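You operate a simulated robot arm through the tools that you are given. There is no shell and no other tool.

The job below is to be done with a simulated robot arm. You get a single attempt, and the scene is never put back.

JOB
Clean the wheel plate at 60 rpm with the green sponge and throw the two clay lumps away.
Fine: Wet the sponge in the white tub first and lay it back on the bench after. Switch the wheel off and watch it until it stops. The lumps on the bench go in the blue bin.
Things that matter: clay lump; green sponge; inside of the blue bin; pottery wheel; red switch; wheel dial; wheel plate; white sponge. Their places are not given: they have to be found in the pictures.

The check looks at the end state, three seconds after you hand in, the way a careful person would. Anything else that was tipped, shoved, dropped, spilled or broken makes it a failure.

ROBOT AND FRAMES
A 7-joint arm with a two-finger parallel gripper, fixed in place. Base frame: the origin is on the floor under the middle of its stand, x ahead of it, y to its left, z up; the work surface is at about z = 807. Units: mm, degrees, N and s.
It reaches about 1524 mm from its shoulder. Its first joint turns from -149.0 to 149.0 degrees. Payload 3.5 kg.
Tool frame: the origin (TCP) lies between the finger pads and is the grasp point; the fingertips stand 23 mm ahead of it; z points along the fingers, y is the line along which they close. The gripper opens to 94 mm. The fingers are 38 mm wide and 10 mm thick; the gripper's body (54 by 96 mm) begins 39 mm behind the TCP.
Orientation is that of the tool frame in the base frame, as a unit quaternion [x, y, z, w]. With the fingers straight down and closing along the base's y, the tool's x points along the base's -x, its y along +y and its z along -z.

CONTROLS
- The arm moves only by the tool send_rows. Its argument "series" is a list of rows, each an object (a shift or turn left out is 0, a gripper value left out holds the last) with "offset": the shift along the tool's x, y, z in mm, a list of three; "delta_rot": the turn, a rotation vector about the tool's x, y, z in degrees, a list of three; "grip": the gripper command, from -1 (shut) to 1 (fully open), values between in proportion. In form: [{"offset": [dx, dy, dz], "delta_rot": [ax, ay, az], "grip": grip}, ...]. A call has 1 to 20 rows; each row shifts and turns the commanded pose from where the row before left it, along the tool's axes as they then stand. Each row takes 0.2 s and may step no farther than 50 mm and 8.6 degrees from the row before; otherwise, or with a gripper value out of range, the whole call is refused. A pose out of reach is approached as far as the arm can. The call stops where the force on the tool passes 40 N (or 10 N more than at its start, if that is more) or the arm is blocked; 0.2 s more then pass. Each finger travels about 153 mm/s and halts on what it meets, pressing with about 34 N; the grip force reading is that of the motor and also rises with nothing between the fingers. The clock runs only during rows and for 0.2 s after the last one: add rows that do not move to give the fingers time. It gives the time, the measured TCP pose, the force on the tool (base axes), the opening and the grip force at its end, in the units of the frame above (readings bear some noise), with the torque about the TCP (base axes, N m) and any sound that the robot's microphone picked up.
- Cameras (640 x 400 px; columns grow to the right, rows downward): "scene" is fixed at [49.5, 653, 1513.4]; the picture's right is [-0.90, -0.44, 0.00], its down [-0.17, 0.35, -0.92] and it looks along [0.40, -0.83, -0.39] (base axes); focal length 349 px, centre (320, 200). "wrist" rides on the gripper at [86, 16, -75] in the tool frame; the picture's right is [-0.18, 0.98, 0.00], its down [-0.58, -0.11, -0.81] and it looks along [-0.79, -0.15, 0.59] (tool axes); focal length 243 px, centre (320, 200).
- snapshot(camera): a new picture of that camera. The clock stands still meanwhile.
- point_at(camera, pixels): for up to 12 pixels [column, row] of the newest picture of that camera ("zoom" is the newest enlarged one), the place [x, y, z] in the base frame of the surface seen there, good to about 2 mm, but the place of the scene camera against the robot may be out by one fixed shift of up to 18 mm in any direction. The clock stands still meanwhile.
- enlarge(camera, box): a new picture of the part [left, top, right, bottom] of that camera's present view, enlarged. The clock stands still meanwhile.
- finish_job(): hands the job in; it is judged then, once.

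Leave the gripper open and the arm clear of the work at the hand-in unless told otherwise.

The tools are called after ">>>" as a command line: name --argument value ..., lists and objects as JSON in quotes. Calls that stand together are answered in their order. send_rows: Moves the arm, as the interface text tells. Its arguments: {"type":"object","properties":{"series":{"type":"array"}},"required":["series"]} The other tools are called the same way: snapshot (camera) takes a picture; point_at (camera, pixels) gives the place of the surface under pixels of a picture; enlarge (camera, box) takes an enlarged picture of a part of a camera's view; finish_job () hands the job in.

At the start:

```text
t: 0.0
ee_pos: [619.3, -904.5, 1137.9]
tool_rot: [0.0, 1.0, -0.001, 0.0]
force: [0.4, -1.1, -0.9]
ft_torque: [0.0, 0.03, 0.0]
width: 94.1
gripper_force: 0.1
```

scene: 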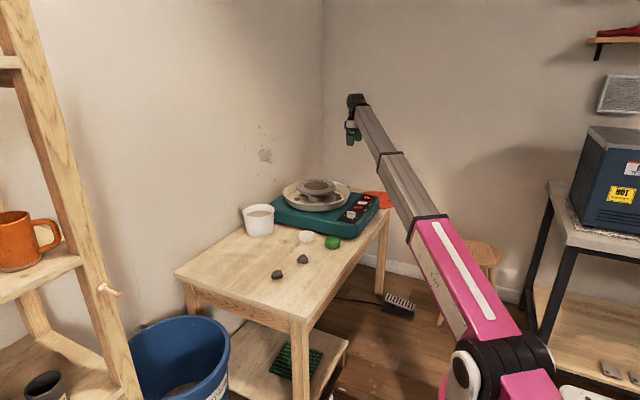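
wrist: 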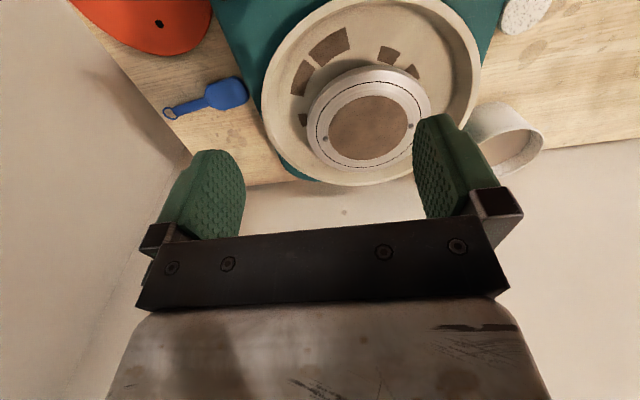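

The scene shows a bench with the pottery wheel at about (318,200), a white tub at (258,220), a white sponge at (306,237), a green sponge at (332,242) and clay lumps at (277,274) and (302,259). The blue bin is at (180,355). I'll enlarge several areas to see more detail.

>>> enlarge --camera "scene" --box '[230, 160, 410, 290]'

>>> enlarge --camera "scene" --box '[330, 180, 390, 230]'

>>> enlarge --camera "scene" --box '[110, 290, 260, 400]'

```text
3.08 times, centred on (320, 225) of scene
```

zoom: 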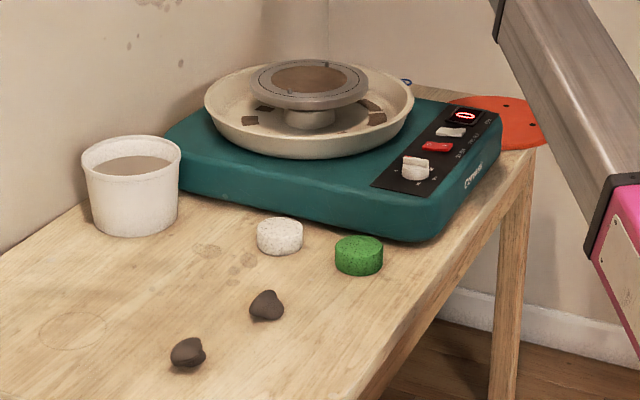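

```text
8.00 times, centred on (360, 205) of scene
```

zoom: 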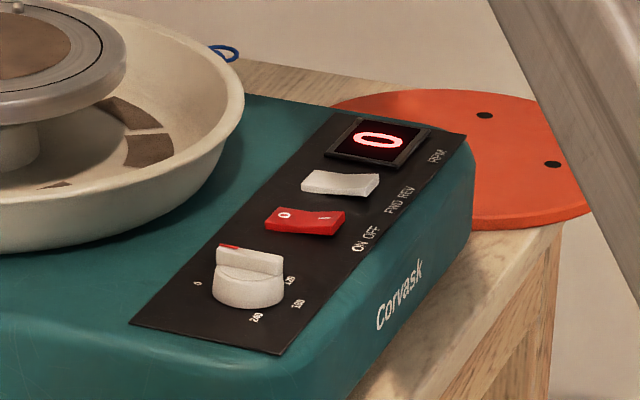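

```text
3.64 times, centred on (185, 345) of scene
```

zoom: 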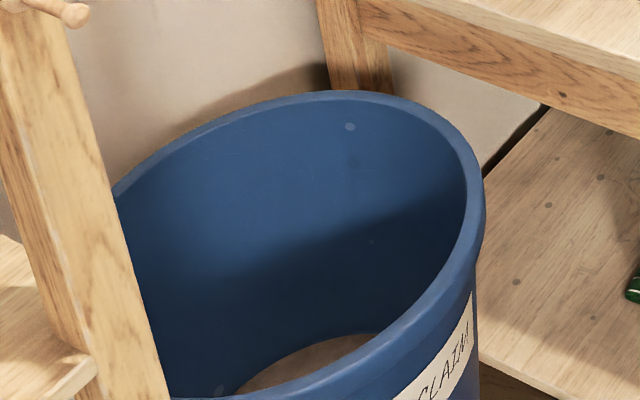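

The wheel's control panel carries a display reading 0, a white FWD/REV rocker, a red ON/OFF rocker and a white dial with a red mark. I'll take rough positions from the scene camera, and the same wheel points from the wrist camera to find the shift between the two.

>>> point_at --camera "scene" --pixels '[[332, 241], [306, 236], [277, 273], [302, 258], [317, 184], [258, 212], [347, 209], [353, 201], [357, 197], [361, 193], [180, 385], [258, 240]]'

>>> point_at --camera "wrist" --pixels '[[368, 127], [310, 120], [430, 110], [370, 165], [375, 75], [508, 140], [525, 18], [210, 95], [285, 110], [440, 60], [180, 20], [250, 20]]'

>>> enlarge --camera "wrist" --box '[200, 0, 580, 220]'

```text
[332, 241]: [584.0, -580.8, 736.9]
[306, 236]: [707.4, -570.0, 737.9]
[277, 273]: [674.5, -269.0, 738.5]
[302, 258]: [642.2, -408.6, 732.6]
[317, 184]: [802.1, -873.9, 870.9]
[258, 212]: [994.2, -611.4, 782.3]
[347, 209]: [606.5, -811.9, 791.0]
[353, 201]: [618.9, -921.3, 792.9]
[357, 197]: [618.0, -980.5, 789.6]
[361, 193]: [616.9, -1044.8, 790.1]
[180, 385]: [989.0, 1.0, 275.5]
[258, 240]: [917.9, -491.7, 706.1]
```

```text
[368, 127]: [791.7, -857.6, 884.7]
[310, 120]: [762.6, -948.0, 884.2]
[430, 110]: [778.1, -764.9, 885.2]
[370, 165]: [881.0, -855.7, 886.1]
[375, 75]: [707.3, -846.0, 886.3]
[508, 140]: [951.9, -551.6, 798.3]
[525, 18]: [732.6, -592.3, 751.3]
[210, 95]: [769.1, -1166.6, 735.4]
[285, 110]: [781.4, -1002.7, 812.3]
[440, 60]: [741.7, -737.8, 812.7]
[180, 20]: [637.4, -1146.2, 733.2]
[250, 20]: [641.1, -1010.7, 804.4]
```

```text
1.68 times, centred on (390, 110) of wrist
```

zoom: 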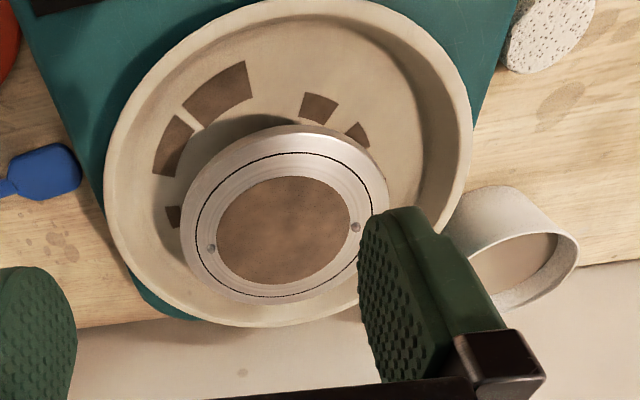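

The wrist and scene cameras differ mostly in z: the scene reads about 14 mm lower. So I'll rely on the wrist camera. Next I'll back the arm toward the base and a little lower, so the wrist camera looks at the control panel around x≈620, y≈-900.

>>> send_rows --series '[{"offset": [40, 2, 12], "grip": 1}, {"offset": [40, 2, 12]}, {"offset": [40, 2, 12]}, {"offset": [40, 2, 12]}, {"offset": [40, 2, 12]}, {"offset": [40, 2, 12]}, {"offset": [0, 0, 0]}]'

>>> snapshot --camera "wrist"

>>> snapshot --camera "scene"

```text
t: 1.6
ee_pos: [378.6, -892.0, 1065.2]
tool_rot: [-0.001, 1.0, 0.0, 0.0]
force: [-0.5, 0.3, -0.7]
ft_torque: [-0.02, 0.0, -0.01]
width: 94.0
gripper_force: 0.0
```

```text
taken
```

wrist: 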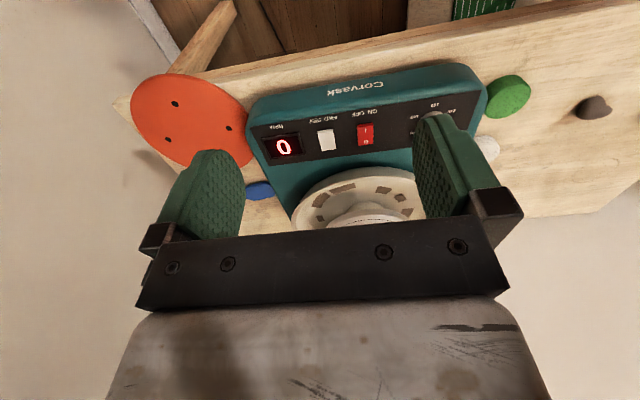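

```text
taken
```

scene: 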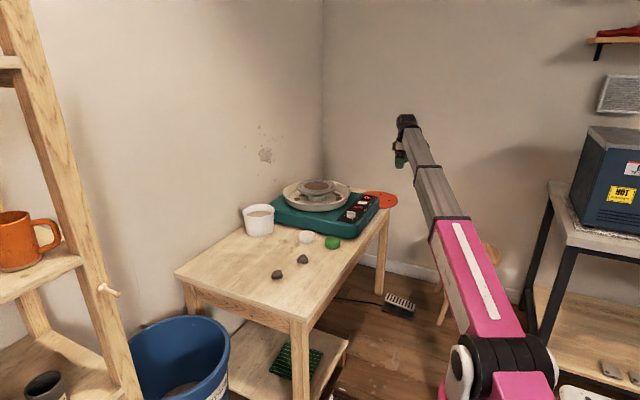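

The panel is in view, but the dial at about (440,120) is hidden behind the right finger. I'll shift the arm 150 mm toward +y and slightly lower for a clear view of the dial and switches.

>>> send_rows --series '[{"offset": [0, 45, 20]}, {"offset": [0, 45, 20]}, {"offset": [0, 45, 20]}, {"offset": [0, 35, 20]}, {"offset": [0, 0, 0]}]'

>>> snapshot --camera "wrist"

>>> enlarge --camera "wrist" --box '[140, 60, 460, 260]'

```text
t: 2.8
ee_pos: [381.3, -724.4, 986.5]
tool_rot: [0.0, 1.0, 0.0, 0.0]
force: [-0.3, 0.5, 1.0]
ft_torque: [0.0, 0.03, -0.03]
width: 94.1
gripper_force: 0.1
```

```text
taken
```

wrist: 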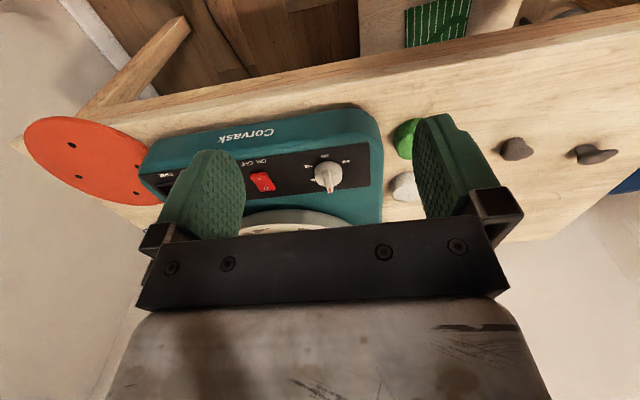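

```text
2.00 times, centred on (300, 160) of wrist
```

zoom: 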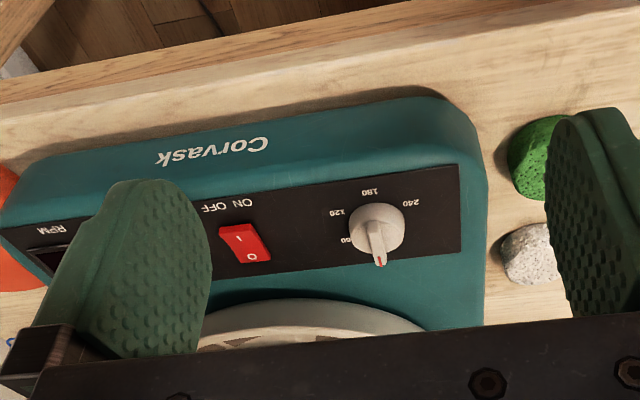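

The dial at (328,176) and red switch at (262,182) are now visible. I'll enlarge the dial and switch to read their labels and get their positions.

>>> enlarge --camera "wrist" --box '[290, 135, 370, 215]'

>>> point_at --camera "wrist" --pixels '[[328, 176], [330, 189], [327, 166], [346, 161], [324, 155], [308, 166], [313, 180], [260, 178], [265, 188], [263, 182], [245, 162], [350, 185]]'

>>> enlarge --camera "wrist" --box '[220, 150, 300, 210]'

```text
5.00 times, centred on (330, 175) of wrist
```

zoom: 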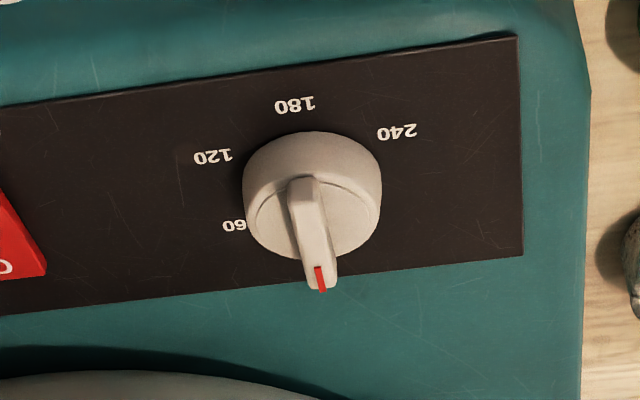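

```text
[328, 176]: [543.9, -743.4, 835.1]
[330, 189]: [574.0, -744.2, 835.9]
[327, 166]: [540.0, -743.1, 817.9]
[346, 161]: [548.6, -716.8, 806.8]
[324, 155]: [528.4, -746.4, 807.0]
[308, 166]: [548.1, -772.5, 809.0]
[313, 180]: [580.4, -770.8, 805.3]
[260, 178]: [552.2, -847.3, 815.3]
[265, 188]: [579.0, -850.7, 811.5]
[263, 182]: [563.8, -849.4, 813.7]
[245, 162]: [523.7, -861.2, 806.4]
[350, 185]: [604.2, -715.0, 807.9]
```

```text
6.67 times, centred on (260, 180) of wrist
```

zoom: 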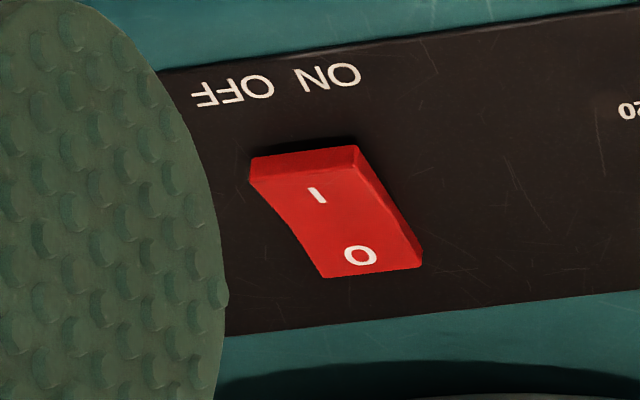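

The markings run 0, 60, 120, 180, 240 clockwise, and the red mark points in +x at the 0 position. On the red rocker, "I" is at the near end, which is raised, and "O" is at the far end, so the wheel is off. I'll enlarge each again and measure points directly on the zoom, starting with the dial.

>>> enlarge --camera "wrist" --box '[290, 135, 370, 215]'

>>> point_at --camera "zoom" --pixels '[[303, 190], [318, 262], [320, 285], [292, 200], [316, 190], [265, 210], [350, 200], [310, 150], [235, 224], [213, 156], [295, 104], [397, 132]]'

```text
5.00 times, centred on (330, 175) of wrist
```

zoom: 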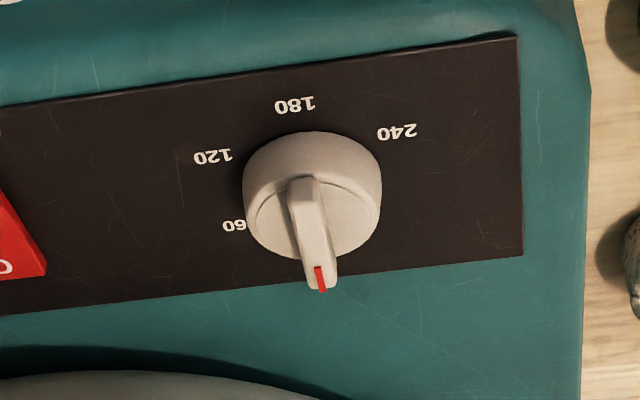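

```text
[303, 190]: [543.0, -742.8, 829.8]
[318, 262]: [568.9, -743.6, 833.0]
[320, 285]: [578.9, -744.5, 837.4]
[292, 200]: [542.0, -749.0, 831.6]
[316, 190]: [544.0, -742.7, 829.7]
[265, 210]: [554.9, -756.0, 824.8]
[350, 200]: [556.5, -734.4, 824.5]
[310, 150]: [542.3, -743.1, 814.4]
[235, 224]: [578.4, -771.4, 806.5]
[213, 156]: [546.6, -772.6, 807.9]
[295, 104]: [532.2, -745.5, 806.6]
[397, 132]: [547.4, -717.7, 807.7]
```

From these points, the knob centre is about (561,-744). The bar runs along x from 542 to 579 with its top at z≈836, and the cylinder top is at z≈824. Next I'll measure the red switch.

>>> enlarge --camera "wrist" --box '[220, 150, 300, 210]'

>>> point_at --camera "zoom" --pixels '[[260, 165], [350, 155], [317, 195], [360, 255], [325, 272], [418, 260], [330, 225], [300, 140], [235, 300], [480, 250], [260, 182], [355, 170]]'

```text
6.67 times, centred on (260, 180) of wrist
```

zoom: 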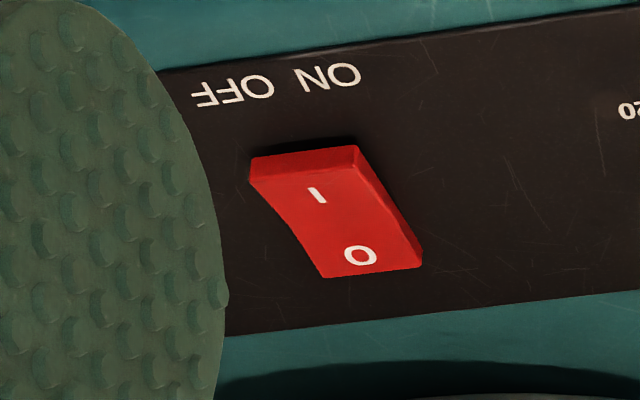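

```text
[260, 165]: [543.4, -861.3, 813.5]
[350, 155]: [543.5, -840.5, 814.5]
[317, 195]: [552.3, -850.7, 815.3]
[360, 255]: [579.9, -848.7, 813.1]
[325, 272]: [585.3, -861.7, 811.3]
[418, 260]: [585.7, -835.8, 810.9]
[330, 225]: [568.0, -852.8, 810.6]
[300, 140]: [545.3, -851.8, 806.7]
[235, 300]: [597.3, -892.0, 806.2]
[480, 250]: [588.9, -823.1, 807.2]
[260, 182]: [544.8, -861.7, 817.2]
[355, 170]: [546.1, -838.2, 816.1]
```

The red rocker spans x 543–586 and y -862 to -838, with the "I" end at z≈817. Before touching anything I'll look at the sponges, lumps and tub by moving toward +y.

>>> send_rows --series '[{"offset": [0, 45, -10]}, {"offset": [0, 45, -10]}, {"offset": [0, 45, -10]}, {"offset": [0, 45, -10]}, {"offset": [0, 40, -10]}, {"offset": [0, 0, 0]}]'

>>> snapshot --camera "wrist"

>>> enlarge --camera "wrist" --box '[230, 80, 430, 240]'

```text
t: 4.2
ee_pos: [381.5, -503.4, 1038.1]
tool_rot: [0.0, 1.0, 0.0, 0.0]
force: [0.4, 0.3, -0.8]
ft_torque: [0.0, 0.02, 0.03]
width: 94.0
gripper_force: 0.0
```

```text
taken
```

wrist: 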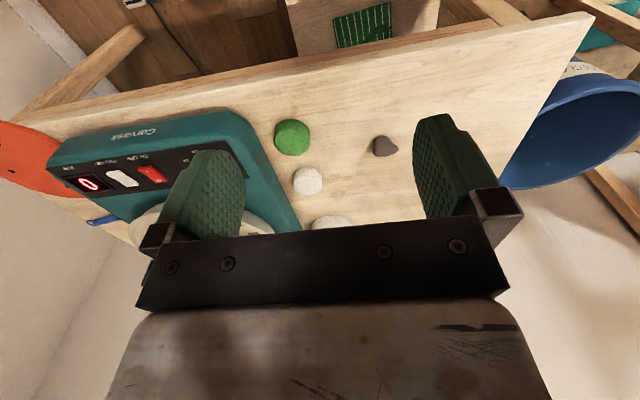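

```text
2.50 times, centred on (330, 160) of wrist
```

zoom: 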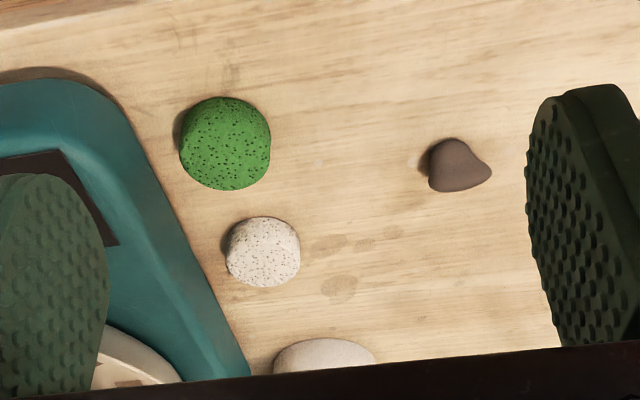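

The green sponge is at zoom (227,143), the white sponge at (262,253) and one lump at (458,166). I'll measure the edges of each and the bench height.

>>> point_at --camera "zoom" --pixels '[[227, 150], [183, 150], [268, 145], [225, 186], [222, 103], [225, 125], [262, 255], [230, 255], [297, 250], [458, 166], [340, 180], [300, 100]]'

>>> point_at --camera "wrist" --pixels '[[384, 145], [376, 146], [392, 148], [383, 137], [384, 154], [560, 130], [525, 120], [600, 85], [330, 220], [310, 200], [400, 200], [245, 150]]'

```text
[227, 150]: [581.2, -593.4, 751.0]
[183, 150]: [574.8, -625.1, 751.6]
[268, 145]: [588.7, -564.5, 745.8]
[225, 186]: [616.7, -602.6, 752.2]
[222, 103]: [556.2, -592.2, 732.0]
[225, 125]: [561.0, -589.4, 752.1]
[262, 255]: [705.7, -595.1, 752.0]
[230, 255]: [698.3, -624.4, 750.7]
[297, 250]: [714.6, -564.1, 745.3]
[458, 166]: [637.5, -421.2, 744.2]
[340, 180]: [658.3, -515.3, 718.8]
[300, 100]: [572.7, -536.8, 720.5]
```

```text
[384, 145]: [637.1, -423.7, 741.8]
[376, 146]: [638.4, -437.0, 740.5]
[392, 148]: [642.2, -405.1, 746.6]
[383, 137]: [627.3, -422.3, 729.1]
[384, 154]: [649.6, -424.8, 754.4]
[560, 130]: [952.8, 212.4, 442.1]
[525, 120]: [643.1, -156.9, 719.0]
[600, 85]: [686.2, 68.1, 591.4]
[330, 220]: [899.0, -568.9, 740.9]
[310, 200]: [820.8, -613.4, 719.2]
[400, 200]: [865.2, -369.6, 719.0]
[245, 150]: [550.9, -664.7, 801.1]
```

The bench surface is at z≈719.5. The green sponge is centred near (585,-595), about 63 mm across, with its top at z≈752. Next I'll inspect the tub by moving forward and a little in -y at a safe height.

>>> send_rows --series '[{"offset": [-45, -10, -5]}, {"offset": [-45, -10, 0]}, {"offset": [-45, -10, 0]}, {"offset": [-45, -10, 0]}, {"offset": [-45, -10, 0]}, {"offset": [-45, -10, 0]}, {"offset": [0, 0, 0]}]'

>>> snapshot --camera "wrist"

>>> enlarge --camera "wrist" --box '[230, 60, 420, 240]'

```text
t: 5.8
ee_pos: [649.4, -563.0, 1041.2]
tool_rot: [-0.001, 1.0, 0.001, -0.001]
force: [-0.4, 0.5, 0.0]
ft_torque: [0.0, 0.01, -0.01]
width: 94.1
gripper_force: 0.0
```

```text
taken
```

wrist: 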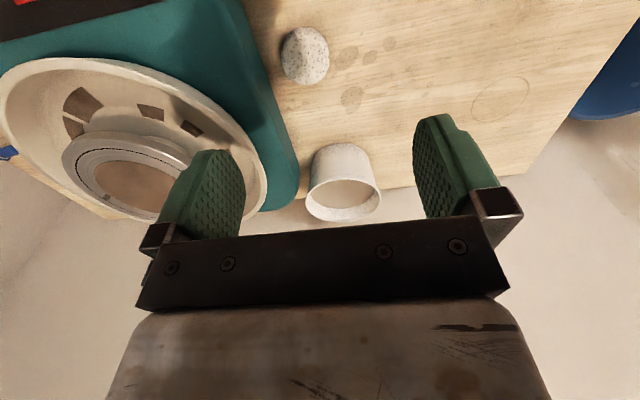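

```text
2.22 times, centred on (325, 150) of wrist
```

zoom: 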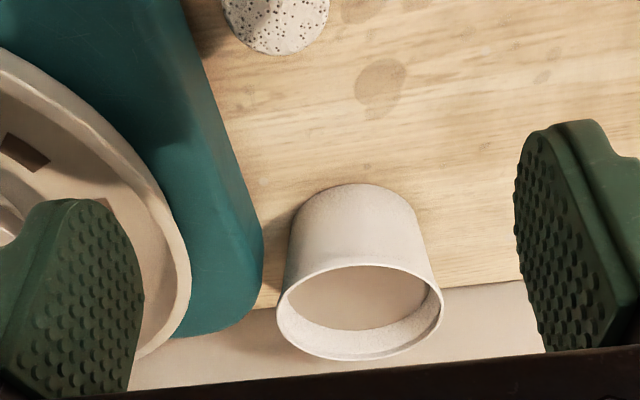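

The tub mouth is clear in the zoom, with its rim ellipse centred near (360,312) and water inside. I'll measure the rim, water level, wheel-base edge and pan rim.

>>> point_at --camera "zoom" --pixels '[[359, 269], [280, 305], [440, 300], [362, 357], [360, 300], [330, 315], [400, 300], [360, 345], [255, 230], [215, 110], [190, 265], [130, 150]]'

>>> point_at --camera "wrist" --pixels '[[60, 60], [150, 72], [265, 190], [10, 110], [130, 190], [110, 130], [80, 110], [110, 210], [190, 160], [300, 55], [500, 100], [275, 130]]'

```text
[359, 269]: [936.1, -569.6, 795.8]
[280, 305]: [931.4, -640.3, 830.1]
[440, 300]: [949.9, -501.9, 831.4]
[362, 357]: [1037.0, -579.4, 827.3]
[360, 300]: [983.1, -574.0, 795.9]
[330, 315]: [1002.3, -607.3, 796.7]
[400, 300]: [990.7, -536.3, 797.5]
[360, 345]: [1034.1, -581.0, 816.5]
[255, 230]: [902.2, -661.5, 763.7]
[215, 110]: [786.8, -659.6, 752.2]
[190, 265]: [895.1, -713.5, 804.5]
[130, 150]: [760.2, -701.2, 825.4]
```

```text
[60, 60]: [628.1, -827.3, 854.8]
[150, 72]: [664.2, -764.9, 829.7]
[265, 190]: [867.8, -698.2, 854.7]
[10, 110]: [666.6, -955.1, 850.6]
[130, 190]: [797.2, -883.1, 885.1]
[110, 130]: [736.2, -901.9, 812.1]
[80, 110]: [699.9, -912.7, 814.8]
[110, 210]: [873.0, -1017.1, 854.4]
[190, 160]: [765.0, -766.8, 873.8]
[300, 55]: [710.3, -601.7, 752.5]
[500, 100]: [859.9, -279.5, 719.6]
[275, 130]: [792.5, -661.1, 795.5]
```

The tub centre is about (968,-571), with its rim at z≈830 and water at z≈796. The pan rim is at z≈855 and the plate at z≈885. Next I'll go above the "I" end of the red switch, aiming for (543,-850) with the fingers closing, travelling high first and then descending.

>>> send_rows --series '[{"offset": [15.2, -41, 0], "grip": 0}, {"offset": [15.2, -41, 0], "grip": -1}, {"offset": [15.2, -41, 0]}, {"offset": [15.2, -41, 0]}, {"offset": [15.2, -41, 0]}, {"offset": [15.2, -41, 0]}, {"offset": [15.1, -41.5, 0]}, {"offset": [0, 0, 35]}, {"offset": [0, 0, 35]}, {"offset": [0, 0, 35]}, {"offset": [0, 0, 35.9]}, {"offset": [0, 0, 0]}]'

>>> snapshot --camera "wrist"

>>> snapshot --camera "scene"

```text
t: 8.4
ee_pos: [542.9, -850.1, 901.7]
tool_rot: [-0.001, 1.0, 0.0, -0.001]
force: [-1.1, 0.9, 0.1]
ft_torque: [0.04, -0.02, 0.01]
width: 0.0
gripper_force: 34.3
```

```text
taken
```

wrist: 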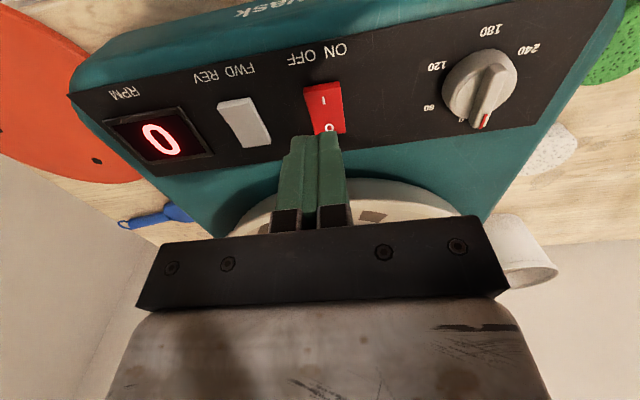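

```text
taken
```

scene: 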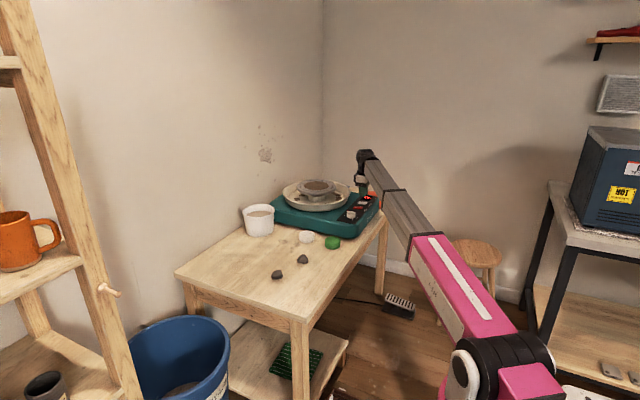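

I'm above the switch, with the display and dial both in view. I'll enlarge to confirm the switch and dial geometry from this closer range.

>>> enlarge --camera "wrist" --box '[400, 0, 560, 150]'

>>> point_at --camera "wrist" --pixels '[[311, 87], [341, 85], [325, 100], [330, 125], [319, 132], [481, 120], [495, 75], [490, 95], [459, 119], [430, 107], [435, 66], [480, 32]]'

>>> enlarge --camera "scene" --box '[330, 180, 390, 230]'

```text
2.67 times, centred on (480, 75) of wrist
```

zoom: 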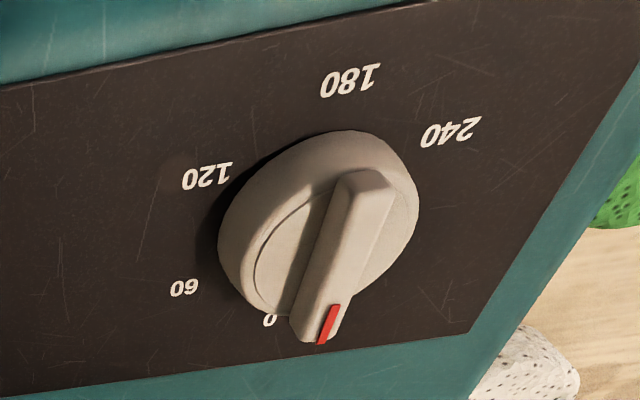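

```text
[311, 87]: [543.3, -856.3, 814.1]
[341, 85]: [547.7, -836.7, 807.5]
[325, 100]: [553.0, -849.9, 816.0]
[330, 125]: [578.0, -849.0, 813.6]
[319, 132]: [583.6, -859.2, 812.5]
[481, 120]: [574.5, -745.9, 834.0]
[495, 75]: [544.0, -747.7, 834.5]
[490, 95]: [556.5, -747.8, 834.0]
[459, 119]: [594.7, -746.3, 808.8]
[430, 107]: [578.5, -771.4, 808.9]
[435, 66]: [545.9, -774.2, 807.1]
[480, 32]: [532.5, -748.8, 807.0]
```

```text
8.00 times, centred on (360, 205) of scene
```

zoom: 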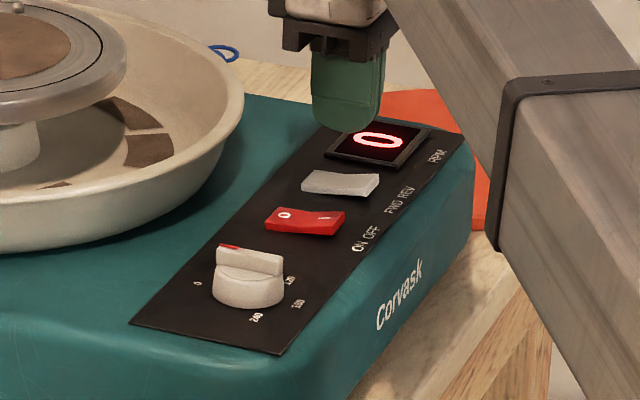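

The switch readings agree: the "I" end is at x 543–553, y≈-850, z≈816. The dial's "0" label is at (595,-746), right where the mark points. Now I'll press the "I" end down gently in small steps.

>>> send_rows --series '[{"offset": [-2, 0, 30]}, {"offset": [0, 0, 22]}, {"offset": [0, 0, 3]}, {"offset": [0, 0, 3]}, {"offset": [0, 0, 2]}, {"offset": [0, 0, 2]}, {"offset": [0, 0, 1.5]}]'

>>> enlarge --camera "scene" --box '[330, 180, 390, 230]'

>>> snapshot --camera "wrist"

```text
t: 10.0
ee_pos: [545.1, -851.0, 837.5]
tool_rot: [0.0, 1.0, 0.001, 0.0]
force: [0.3, 1.3, 4.7]
ft_torque: [0.02, -0.09, -0.07]
width: 0.0
gripper_force: 33.9
```

```text
8.00 times, centred on (360, 205) of scene
```

zoom: 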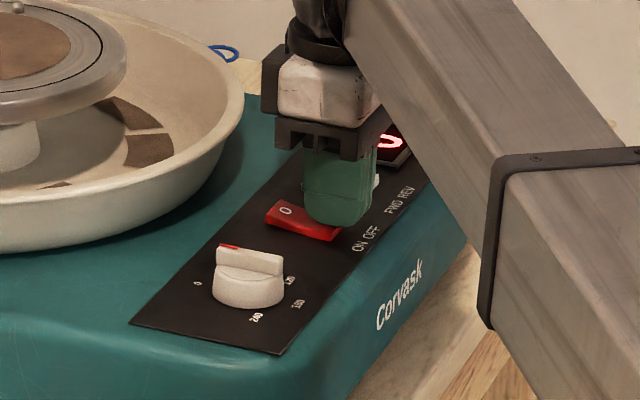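

```text
taken
```

wrist: 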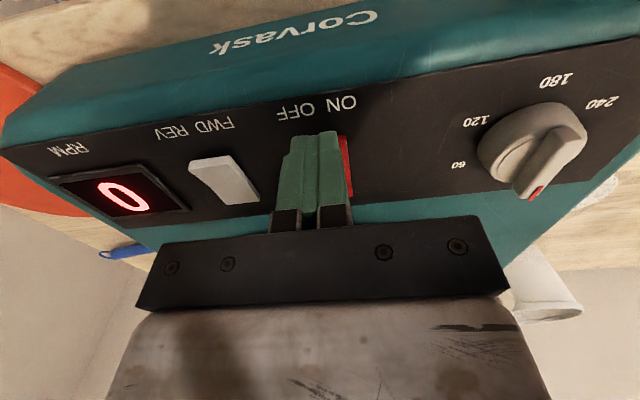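

The contact force is about 4.7 N at TCP z 837.5. I'll keep pressing in 1 mm steps until the rocker flips.

>>> send_rows --series '[{"offset": [0, 0, 1]}, {"offset": [0, 0, 1]}, {"offset": [0, 0, 1]}, {"offset": [0, 0, 1]}]'

>>> enlarge --camera "scene" --box '[330, 180, 390, 230]'

```text
t: 10.9
ee_pos: [544.9, -851.5, 837.8]
tool_rot: [0.0, 1.0, -0.001, 0.001]
force: [-3.4, 3.3, 11.6]
ft_torque: [0.12, -0.17, 0.02]
width: 0.0
gripper_force: 34.0
stopped in row 4: the force on the tool passed its limit at 43 N (the readings are from after the stop); the commanded pose is now the measured one
```

```text
8.00 times, centred on (360, 205) of scene
```

zoom: 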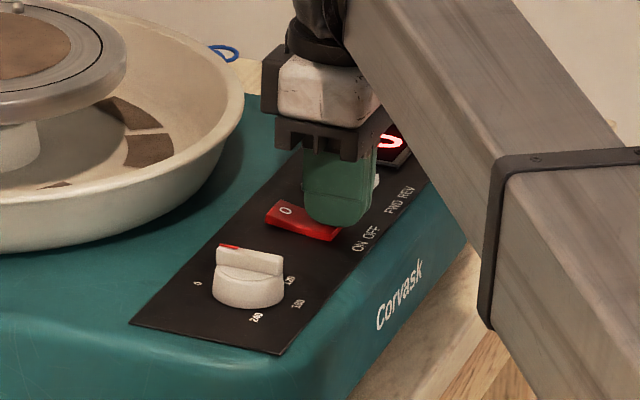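

The force rose to the limit, and the rocker's "O" end now looks raised in the scene picture, so it probably flipped. I'll lift off and check.

>>> send_rows --series '[{"offset": [0, 0, -10]}, {"offset": [0, 0, -25]}, {"offset": [0, 0, -30]}, {"offset": [0, 0, 0]}]'

>>> enlarge --camera "wrist" --box '[100, 20, 400, 200]'

>>> enlarge --camera "scene" --box '[330, 180, 390, 230]'

```text
t: 11.9
ee_pos: [544.6, -850.9, 901.8]
tool_rot: [0.0, 1.0, -0.002, 0.001]
force: [0.2, 0.0, -0.7]
ft_torque: [0.0, -0.03, -0.02]
width: 0.2
gripper_force: 33.8
```

```text
2.13 times, centred on (250, 110) of wrist
```

zoom: 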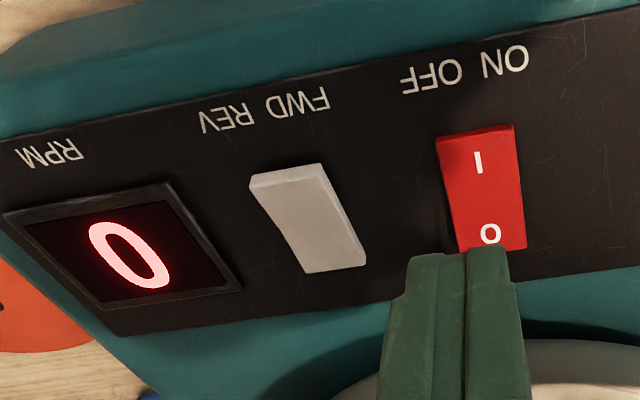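

```text
8.00 times, centred on (360, 205) of scene
```

zoom: 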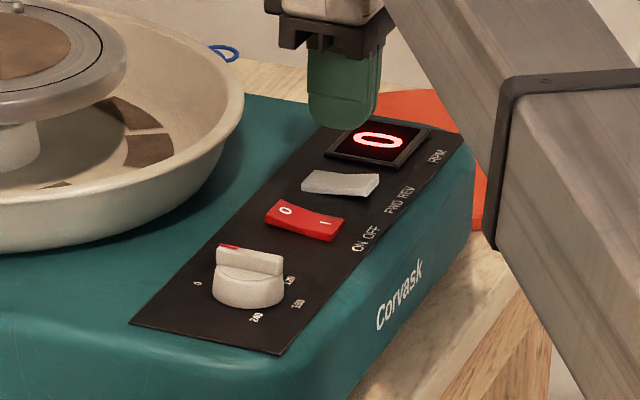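

The rocker is now flipped to "I" and the display reads 0 with the dial at 0. Next I'll move above the dial centre at about (562,-745) with the fingers opened to about 40 mm, then descend so they straddle the bar.

>>> send_rows --series '[{"offset": [-5.7, 35.5, 0], "grip": -0.15}, {"offset": [-5.7, 35.5, 0]}, {"offset": [-5.7, 35.5, 0]}, {"offset": [0, 0, 0]}, {"offset": [0, 0, 0]}]'

>>> snapshot --camera "wrist"

>>> enlarge --camera "wrist" --box '[220, 40, 420, 180]'

```text
t: 13.1
ee_pos: [559.7, -745.2, 900.2]
tool_rot: [0.0, 1.0, 0.0, 0.001]
force: [-0.8, -0.4, -0.1]
ft_torque: [-0.03, -0.02, 0.01]
width: 40.1
gripper_force: 0.1
```

```text
taken
```

wrist: 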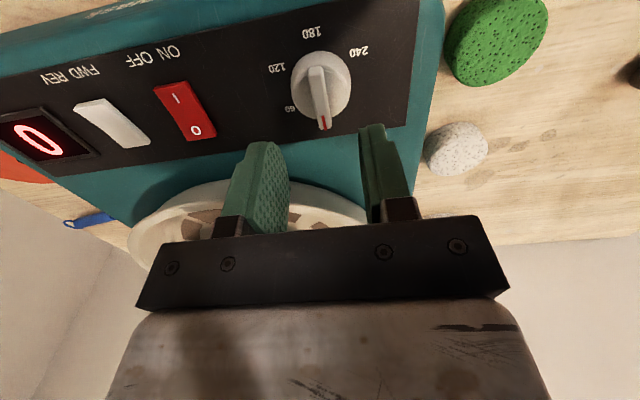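

```text
2.86 times, centred on (320, 110) of wrist
```

zoom: 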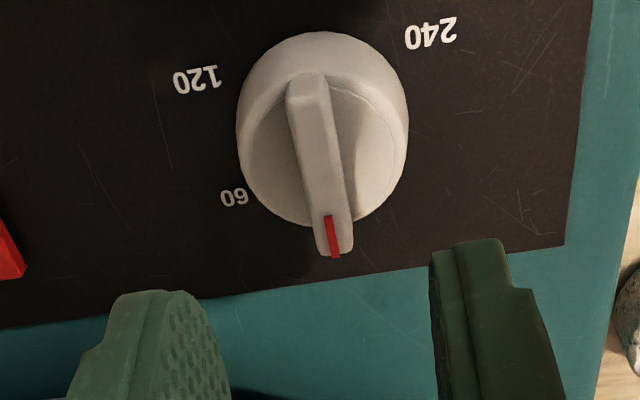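

I'll measure the bar and knob from this close view to centre the grip.

>>> point_at --camera "zoom" --pixels '[[306, 90], [318, 150], [332, 220], [336, 248], [298, 130], [330, 130], [265, 170], [385, 150], [320, 50], [245, 140], [403, 130], [370, 185]]'

```text
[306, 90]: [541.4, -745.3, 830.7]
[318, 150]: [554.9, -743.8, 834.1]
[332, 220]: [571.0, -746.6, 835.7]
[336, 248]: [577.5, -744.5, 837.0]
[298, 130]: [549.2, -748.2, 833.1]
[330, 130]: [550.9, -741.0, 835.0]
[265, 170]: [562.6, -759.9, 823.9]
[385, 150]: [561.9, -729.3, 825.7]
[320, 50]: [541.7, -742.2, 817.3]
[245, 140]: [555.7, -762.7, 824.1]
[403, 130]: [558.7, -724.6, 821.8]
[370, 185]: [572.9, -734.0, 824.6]
```

The knob centre is about (561,-744.5), the knob top at z≈824 and the bar top at z≈836. I'm aligned within about 1–2 mm. Now I'll descend about 51 mm so the tips straddle the bar just above the knob.

>>> send_rows --series '[{"offset": [0, 0, 25]}, {"offset": [0, 0, 15]}, {"offset": [0, 0, 6]}, {"offset": [0, 0, 4]}, {"offset": [0, 0, 0]}]'

>>> snapshot --camera "wrist"

>>> enlarge --camera "scene" --box '[330, 180, 390, 230]'

```text
t: 14.3
ee_pos: [562.9, -745.2, 850.5]
tool_rot: [-0.001, 1.0, -0.001, 0.001]
force: [-1.1, -0.6, -0.8]
ft_torque: [-0.01, -0.02, -0.01]
width: 40.2
gripper_force: 0.1
```

```text
taken
```

wrist: 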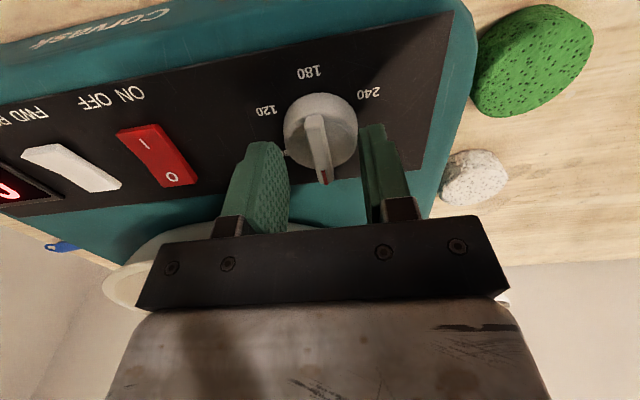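

```text
8.00 times, centred on (360, 205) of scene
```

zoom: 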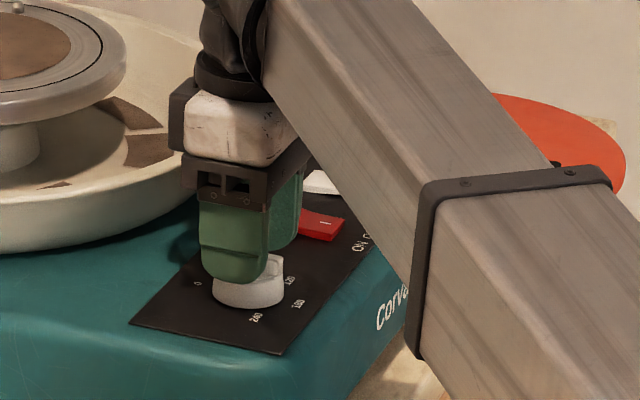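

The fingers straddle the bar with no contact. I'll close on it and read the width.

>>> send_rows --series '[{"offset": [0, 0, 0], "grip": -1}, {"offset": [0, 0, 0]}, {"offset": [0, 0, 0]}]'

>>> snapshot --camera "wrist"

```text
t: 15.1
ee_pos: [561.9, -744.0, 851.5]
tool_rot: [0.001, 1.0, -0.001, 0.002]
force: [-0.5, 4.8, -1.7]
ft_torque: [0.11, -0.08, -0.02]
width: 9.0
gripper_force: 45.2
```

```text
taken
```

wrist: 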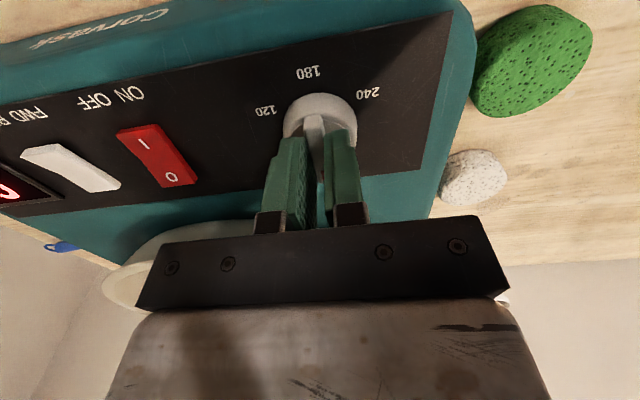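

I have the bar at 9 mm width. Now I'll turn it clockwise, which is positive about tool z, by 30 degrees first and then check the display.

>>> send_rows --series '[{"delta_rot": [0, 0, 6]}, {"delta_rot": [0, 0, 6]}, {"delta_rot": [0, 0, 6]}, {"delta_rot": [0, 0, 6]}, {"delta_rot": [0, 0, 6]}, {"offset": [0, 0, 0]}, {"offset": [0, 0, 0]}]'

>>> snapshot --camera "wrist"

>>> enlarge --camera "scene" --box '[330, 180, 390, 230]'

```text
t: 16.7
ee_pos: [563.1, -744.8, 849.6]
tool_rot: [0.259, 0.966, -0.002, 0.0]
force: [-9.6, 9.0, -17.7]
ft_torque: [-0.04, -0.23, -0.02]
width: 8.8
gripper_force: 45.2
```

```text
taken
```

wrist: 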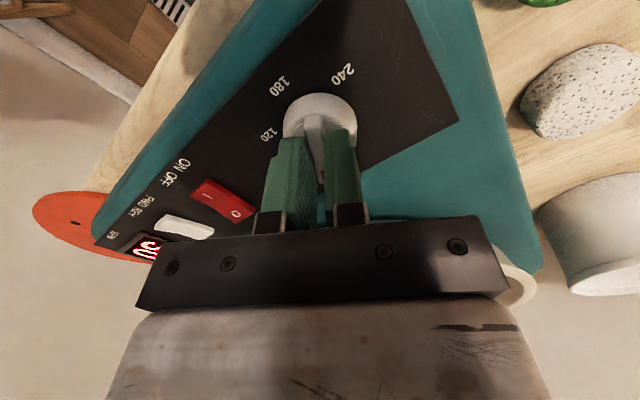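

```text
8.00 times, centred on (360, 205) of scene
```

zoom: 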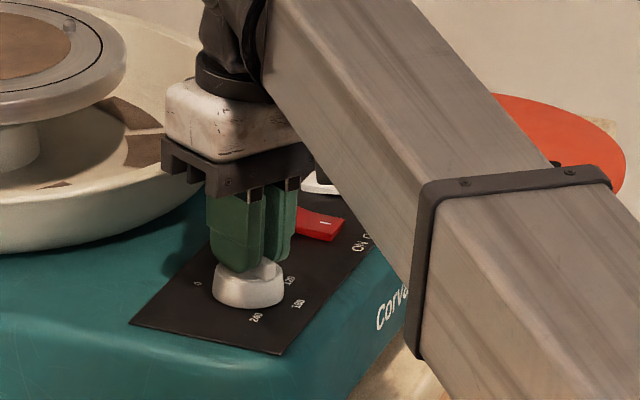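

The knob turned with the gripper. I'll enlarge the display at about (145,247).

>>> enlarge --camera "wrist" --box '[90, 190, 230, 280]'

```text
4.44 times, centred on (160, 235) of wrist
```

zoom: 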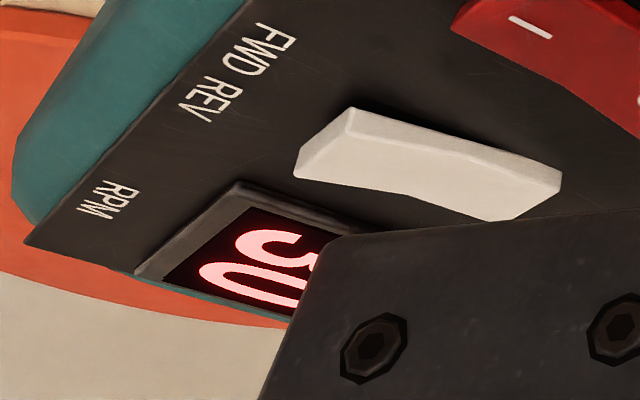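

The display reads 30 after 30 degrees, so it's 1 degree per rpm. I'll turn another 30 degrees.

>>> send_rows --series '[{"delta_rot": [0, 0, 6]}, {"delta_rot": [0, 0, 6]}, {"delta_rot": [0, 0, 6]}, {"delta_rot": [0, 0, 6]}, {"delta_rot": [0, 0, 6]}, {"offset": [0, 0, 0]}, {"offset": [0, 0, 0]}, {"offset": [0, 0, 0]}]'

>>> snapshot --camera "wrist"

>>> snapshot --camera "scene"

```text
t: 18.5
ee_pos: [562.0, -745.3, 850.1]
tool_rot: [0.5, 0.866, -0.001, 0.0]
force: [-2.3, 0.1, -2.4]
ft_torque: [-0.17, -0.1, -0.01]
width: 9.1
gripper_force: 44.7
stopped in row 8: the force on the tool passed its limit at 40 N (the readings are from after the stop); the commanded pose is now the measured one
```

```text
taken
```

wrist: 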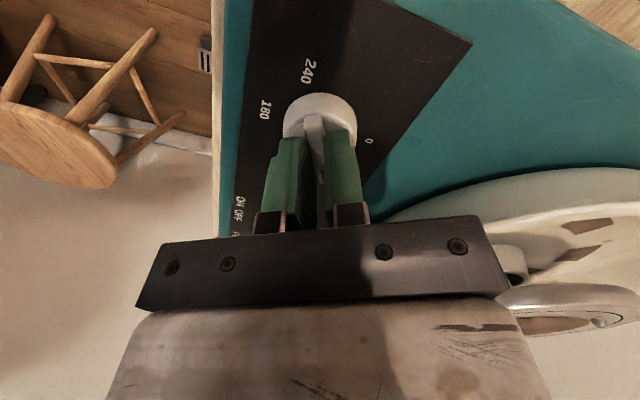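

```text
taken
```

scene: 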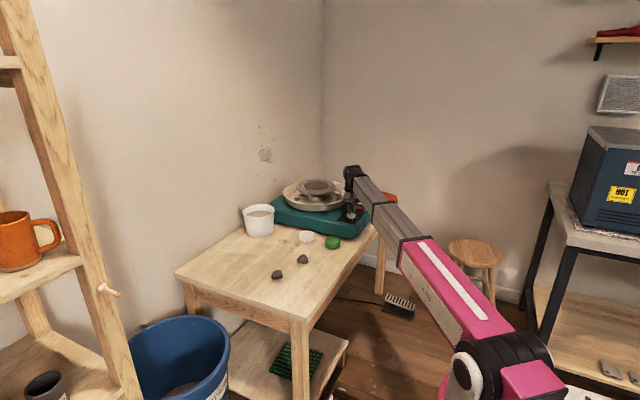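

The tool has turned 60 degrees. There was some strain from the small offset, but it has relaxed. I'll open the fingers gently, lift straight up and read the display.

>>> send_rows --series '[{"offset": [0, 0, 0], "grip": -0.5}, {"offset": [0, 0, 0], "grip": -0.2}, {"offset": [0, 0, 0]}, {"offset": [0, 0, -15]}, {"offset": [0, 0, -25]}, {"offset": [0, 0, -30]}, {"offset": [0, 0, -30]}, {"offset": [0, 0, -30]}, {"offset": [0, 0, 0]}]'

>>> snapshot --camera "wrist"

>>> enlarge --camera "scene" --box '[330, 180, 390, 230]'

```text
t: 20.5
ee_pos: [562.2, -745.6, 981.9]
tool_rot: [0.5, 0.866, 0.001, -0.001]
force: [-0.1, -0.4, -0.2]
ft_torque: [0.02, 0.01, 0.02]
width: 37.7
gripper_force: 0.1
```

```text
taken
```

wrist: 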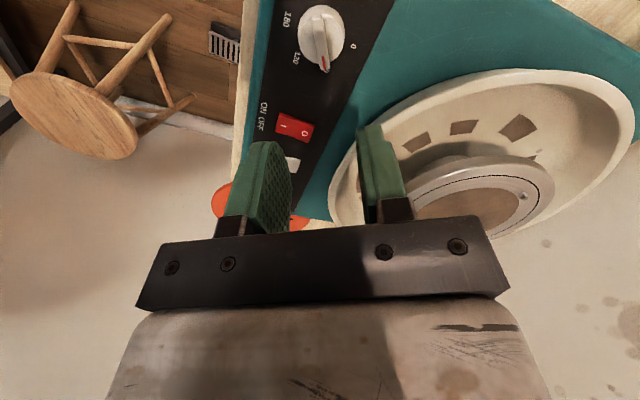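

```text
8.00 times, centred on (360, 205) of scene
```

zoom: 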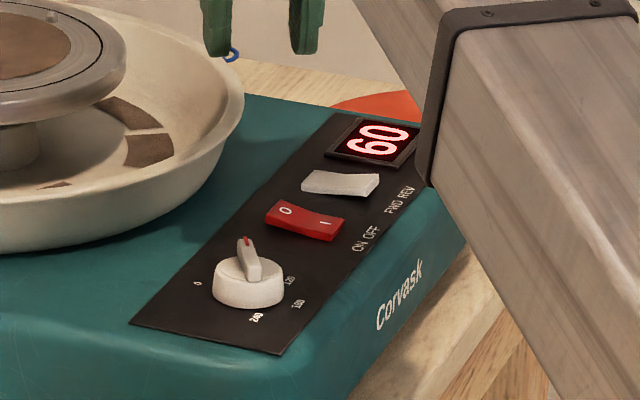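

The display now seems to show 60. I'll enlarge to be sure.

>>> enlarge --camera "scene" --box '[366, 190, 390, 206]'

>>> enlarge --camera "wrist" --box '[270, 0, 380, 80]'

```text
16.00 times, centred on (378, 198) of scene
```

zoom: 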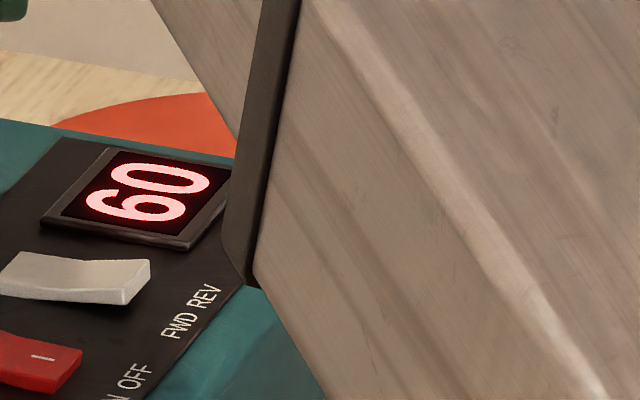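

```text
5.00 times, centred on (325, 40) of wrist
```

zoom: 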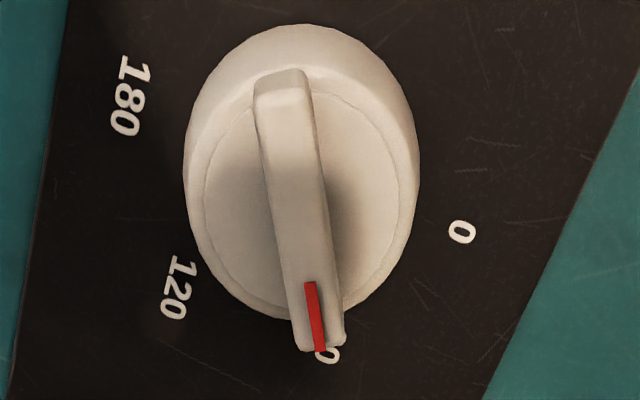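

The display reads 60. Next I'll turn the tool another 30 degrees so the fingers close along base x. That keeps them well clear of the wheel base when gripping the sponge. Then I'll move above the green sponge with the gripper open.

>>> send_rows --series '[{"delta_rot": [0, 0, 7.5], "grip": 0.5}, {"delta_rot": [0, 0, 7.5], "grip": 1}, {"delta_rot": [0, 0, 7.5]}, {"delta_rot": [0, 0, 7.5]}, {"offset": [40, 6, 0]}, {"offset": [40, 6, 0]}, {"offset": [40, 6, 0]}, {"offset": [30, 5, 0]}, {"offset": [0, 0, 0]}]'

>>> snapshot --camera "wrist"

```text
t: 22.5
ee_pos: [586.1, -594.5, 980.9]
tool_rot: [0.707, 0.707, 0.0, 0.0]
force: [-0.2, -0.6, -0.2]
ft_torque: [-0.01, -0.05, 0.02]
width: 93.9
gripper_force: 0.1
```

```text
taken
```

wrist: 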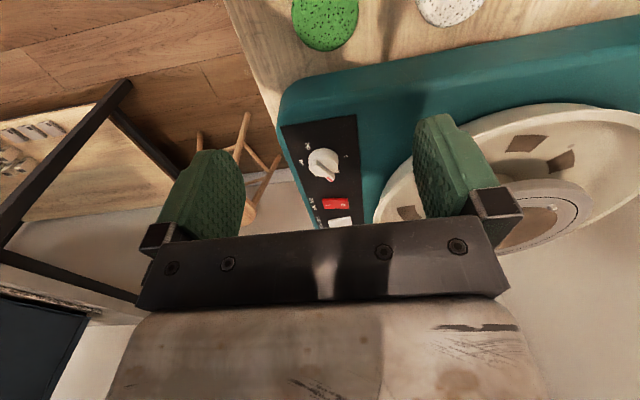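

The green sponge is at (325,20) and the white sponge at (450,8). I'll measure the green sponge's edges once more from this angle.

>>> point_at --camera "wrist" --pixels '[[325, 20], [296, 15], [355, 8], [325, 40], [310, 5], [345, 30], [300, 25], [420, 5], [325, 47]]'

```text
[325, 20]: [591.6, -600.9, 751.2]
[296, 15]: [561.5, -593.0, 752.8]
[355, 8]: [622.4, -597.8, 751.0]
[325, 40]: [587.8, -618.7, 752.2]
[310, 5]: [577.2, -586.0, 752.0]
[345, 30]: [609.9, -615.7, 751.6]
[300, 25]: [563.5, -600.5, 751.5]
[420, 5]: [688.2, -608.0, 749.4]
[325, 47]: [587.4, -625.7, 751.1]
```

Combining both views, the green sponge centre is about (590,-595) with radius about 31. I'll centre over it and descend with the gripper open until the tips are about 11 mm above the bench.

>>> send_rows --series '[{"offset": [0, 4.5, 30]}, {"offset": [0, 0, 40]}, {"offset": [0, 0, 40]}, {"offset": [0, 0, 40]}, {"offset": [0, 0, 35]}, {"offset": [0, 0, 20]}, {"offset": [0, 0, 15]}, {"offset": [0, 0, 6.5]}, {"offset": [0, 0, 0]}]'

>>> snapshot --camera "wrist"

>>> enlarge --camera "scene" --box '[270, 190, 390, 280]'

```text
t: 24.5
ee_pos: [590.3, -594.8, 753.0]
tool_rot: [0.708, 0.706, 0.0, 0.0]
force: [0.2, -0.4, 0.9]
ft_torque: [-0.01, 0.02, 0.02]
width: 94.1
gripper_force: 0.1
```

```text
taken
```

wrist: 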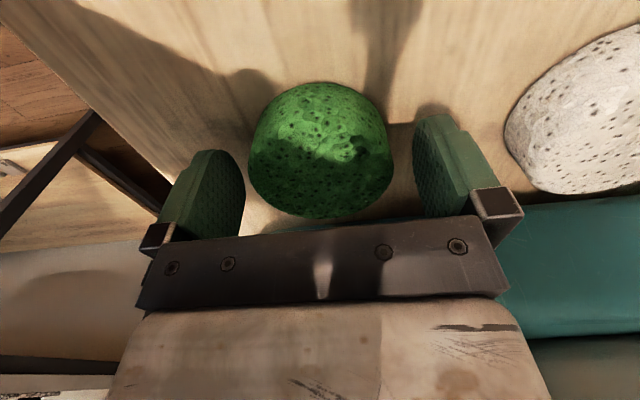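

```text
4.44 times, centred on (330, 235) of scene
```

zoom: 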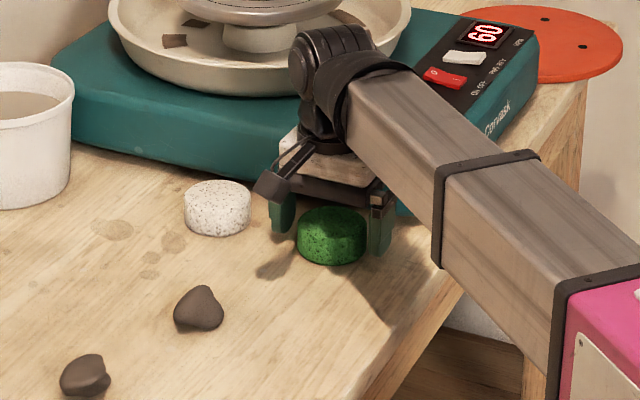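

The sponge sits between the fingers and the display still reads 60. I'll close on the sponge.

>>> send_rows --series '[{"offset": [0, 0, 0], "grip": 0.3}, {"offset": [0, 0, 0], "grip": -0.2}, {"offset": [0, 0, 0], "grip": -1}, {"offset": [0, 0, 0]}, {"offset": [0, 0, 0]}]'

>>> snapshot --camera "wrist"

```text
t: 25.7
ee_pos: [589.8, -595.4, 753.0]
tool_rot: [0.707, 0.707, 0.0, 0.0]
force: [0.0, 0.4, -0.7]
ft_torque: [-0.02, 0.02, -0.02]
width: 68.1
gripper_force: 34.9
```

```text
taken
```

wrist: 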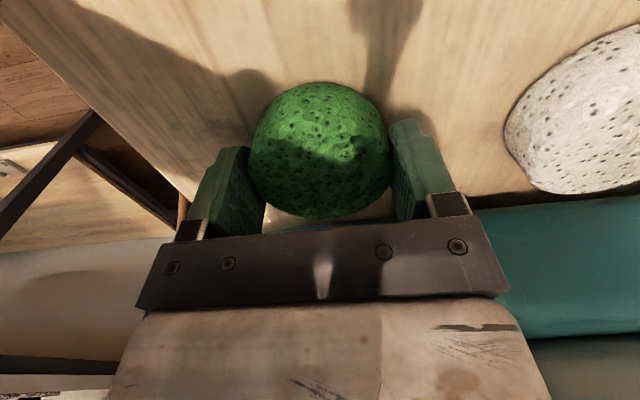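

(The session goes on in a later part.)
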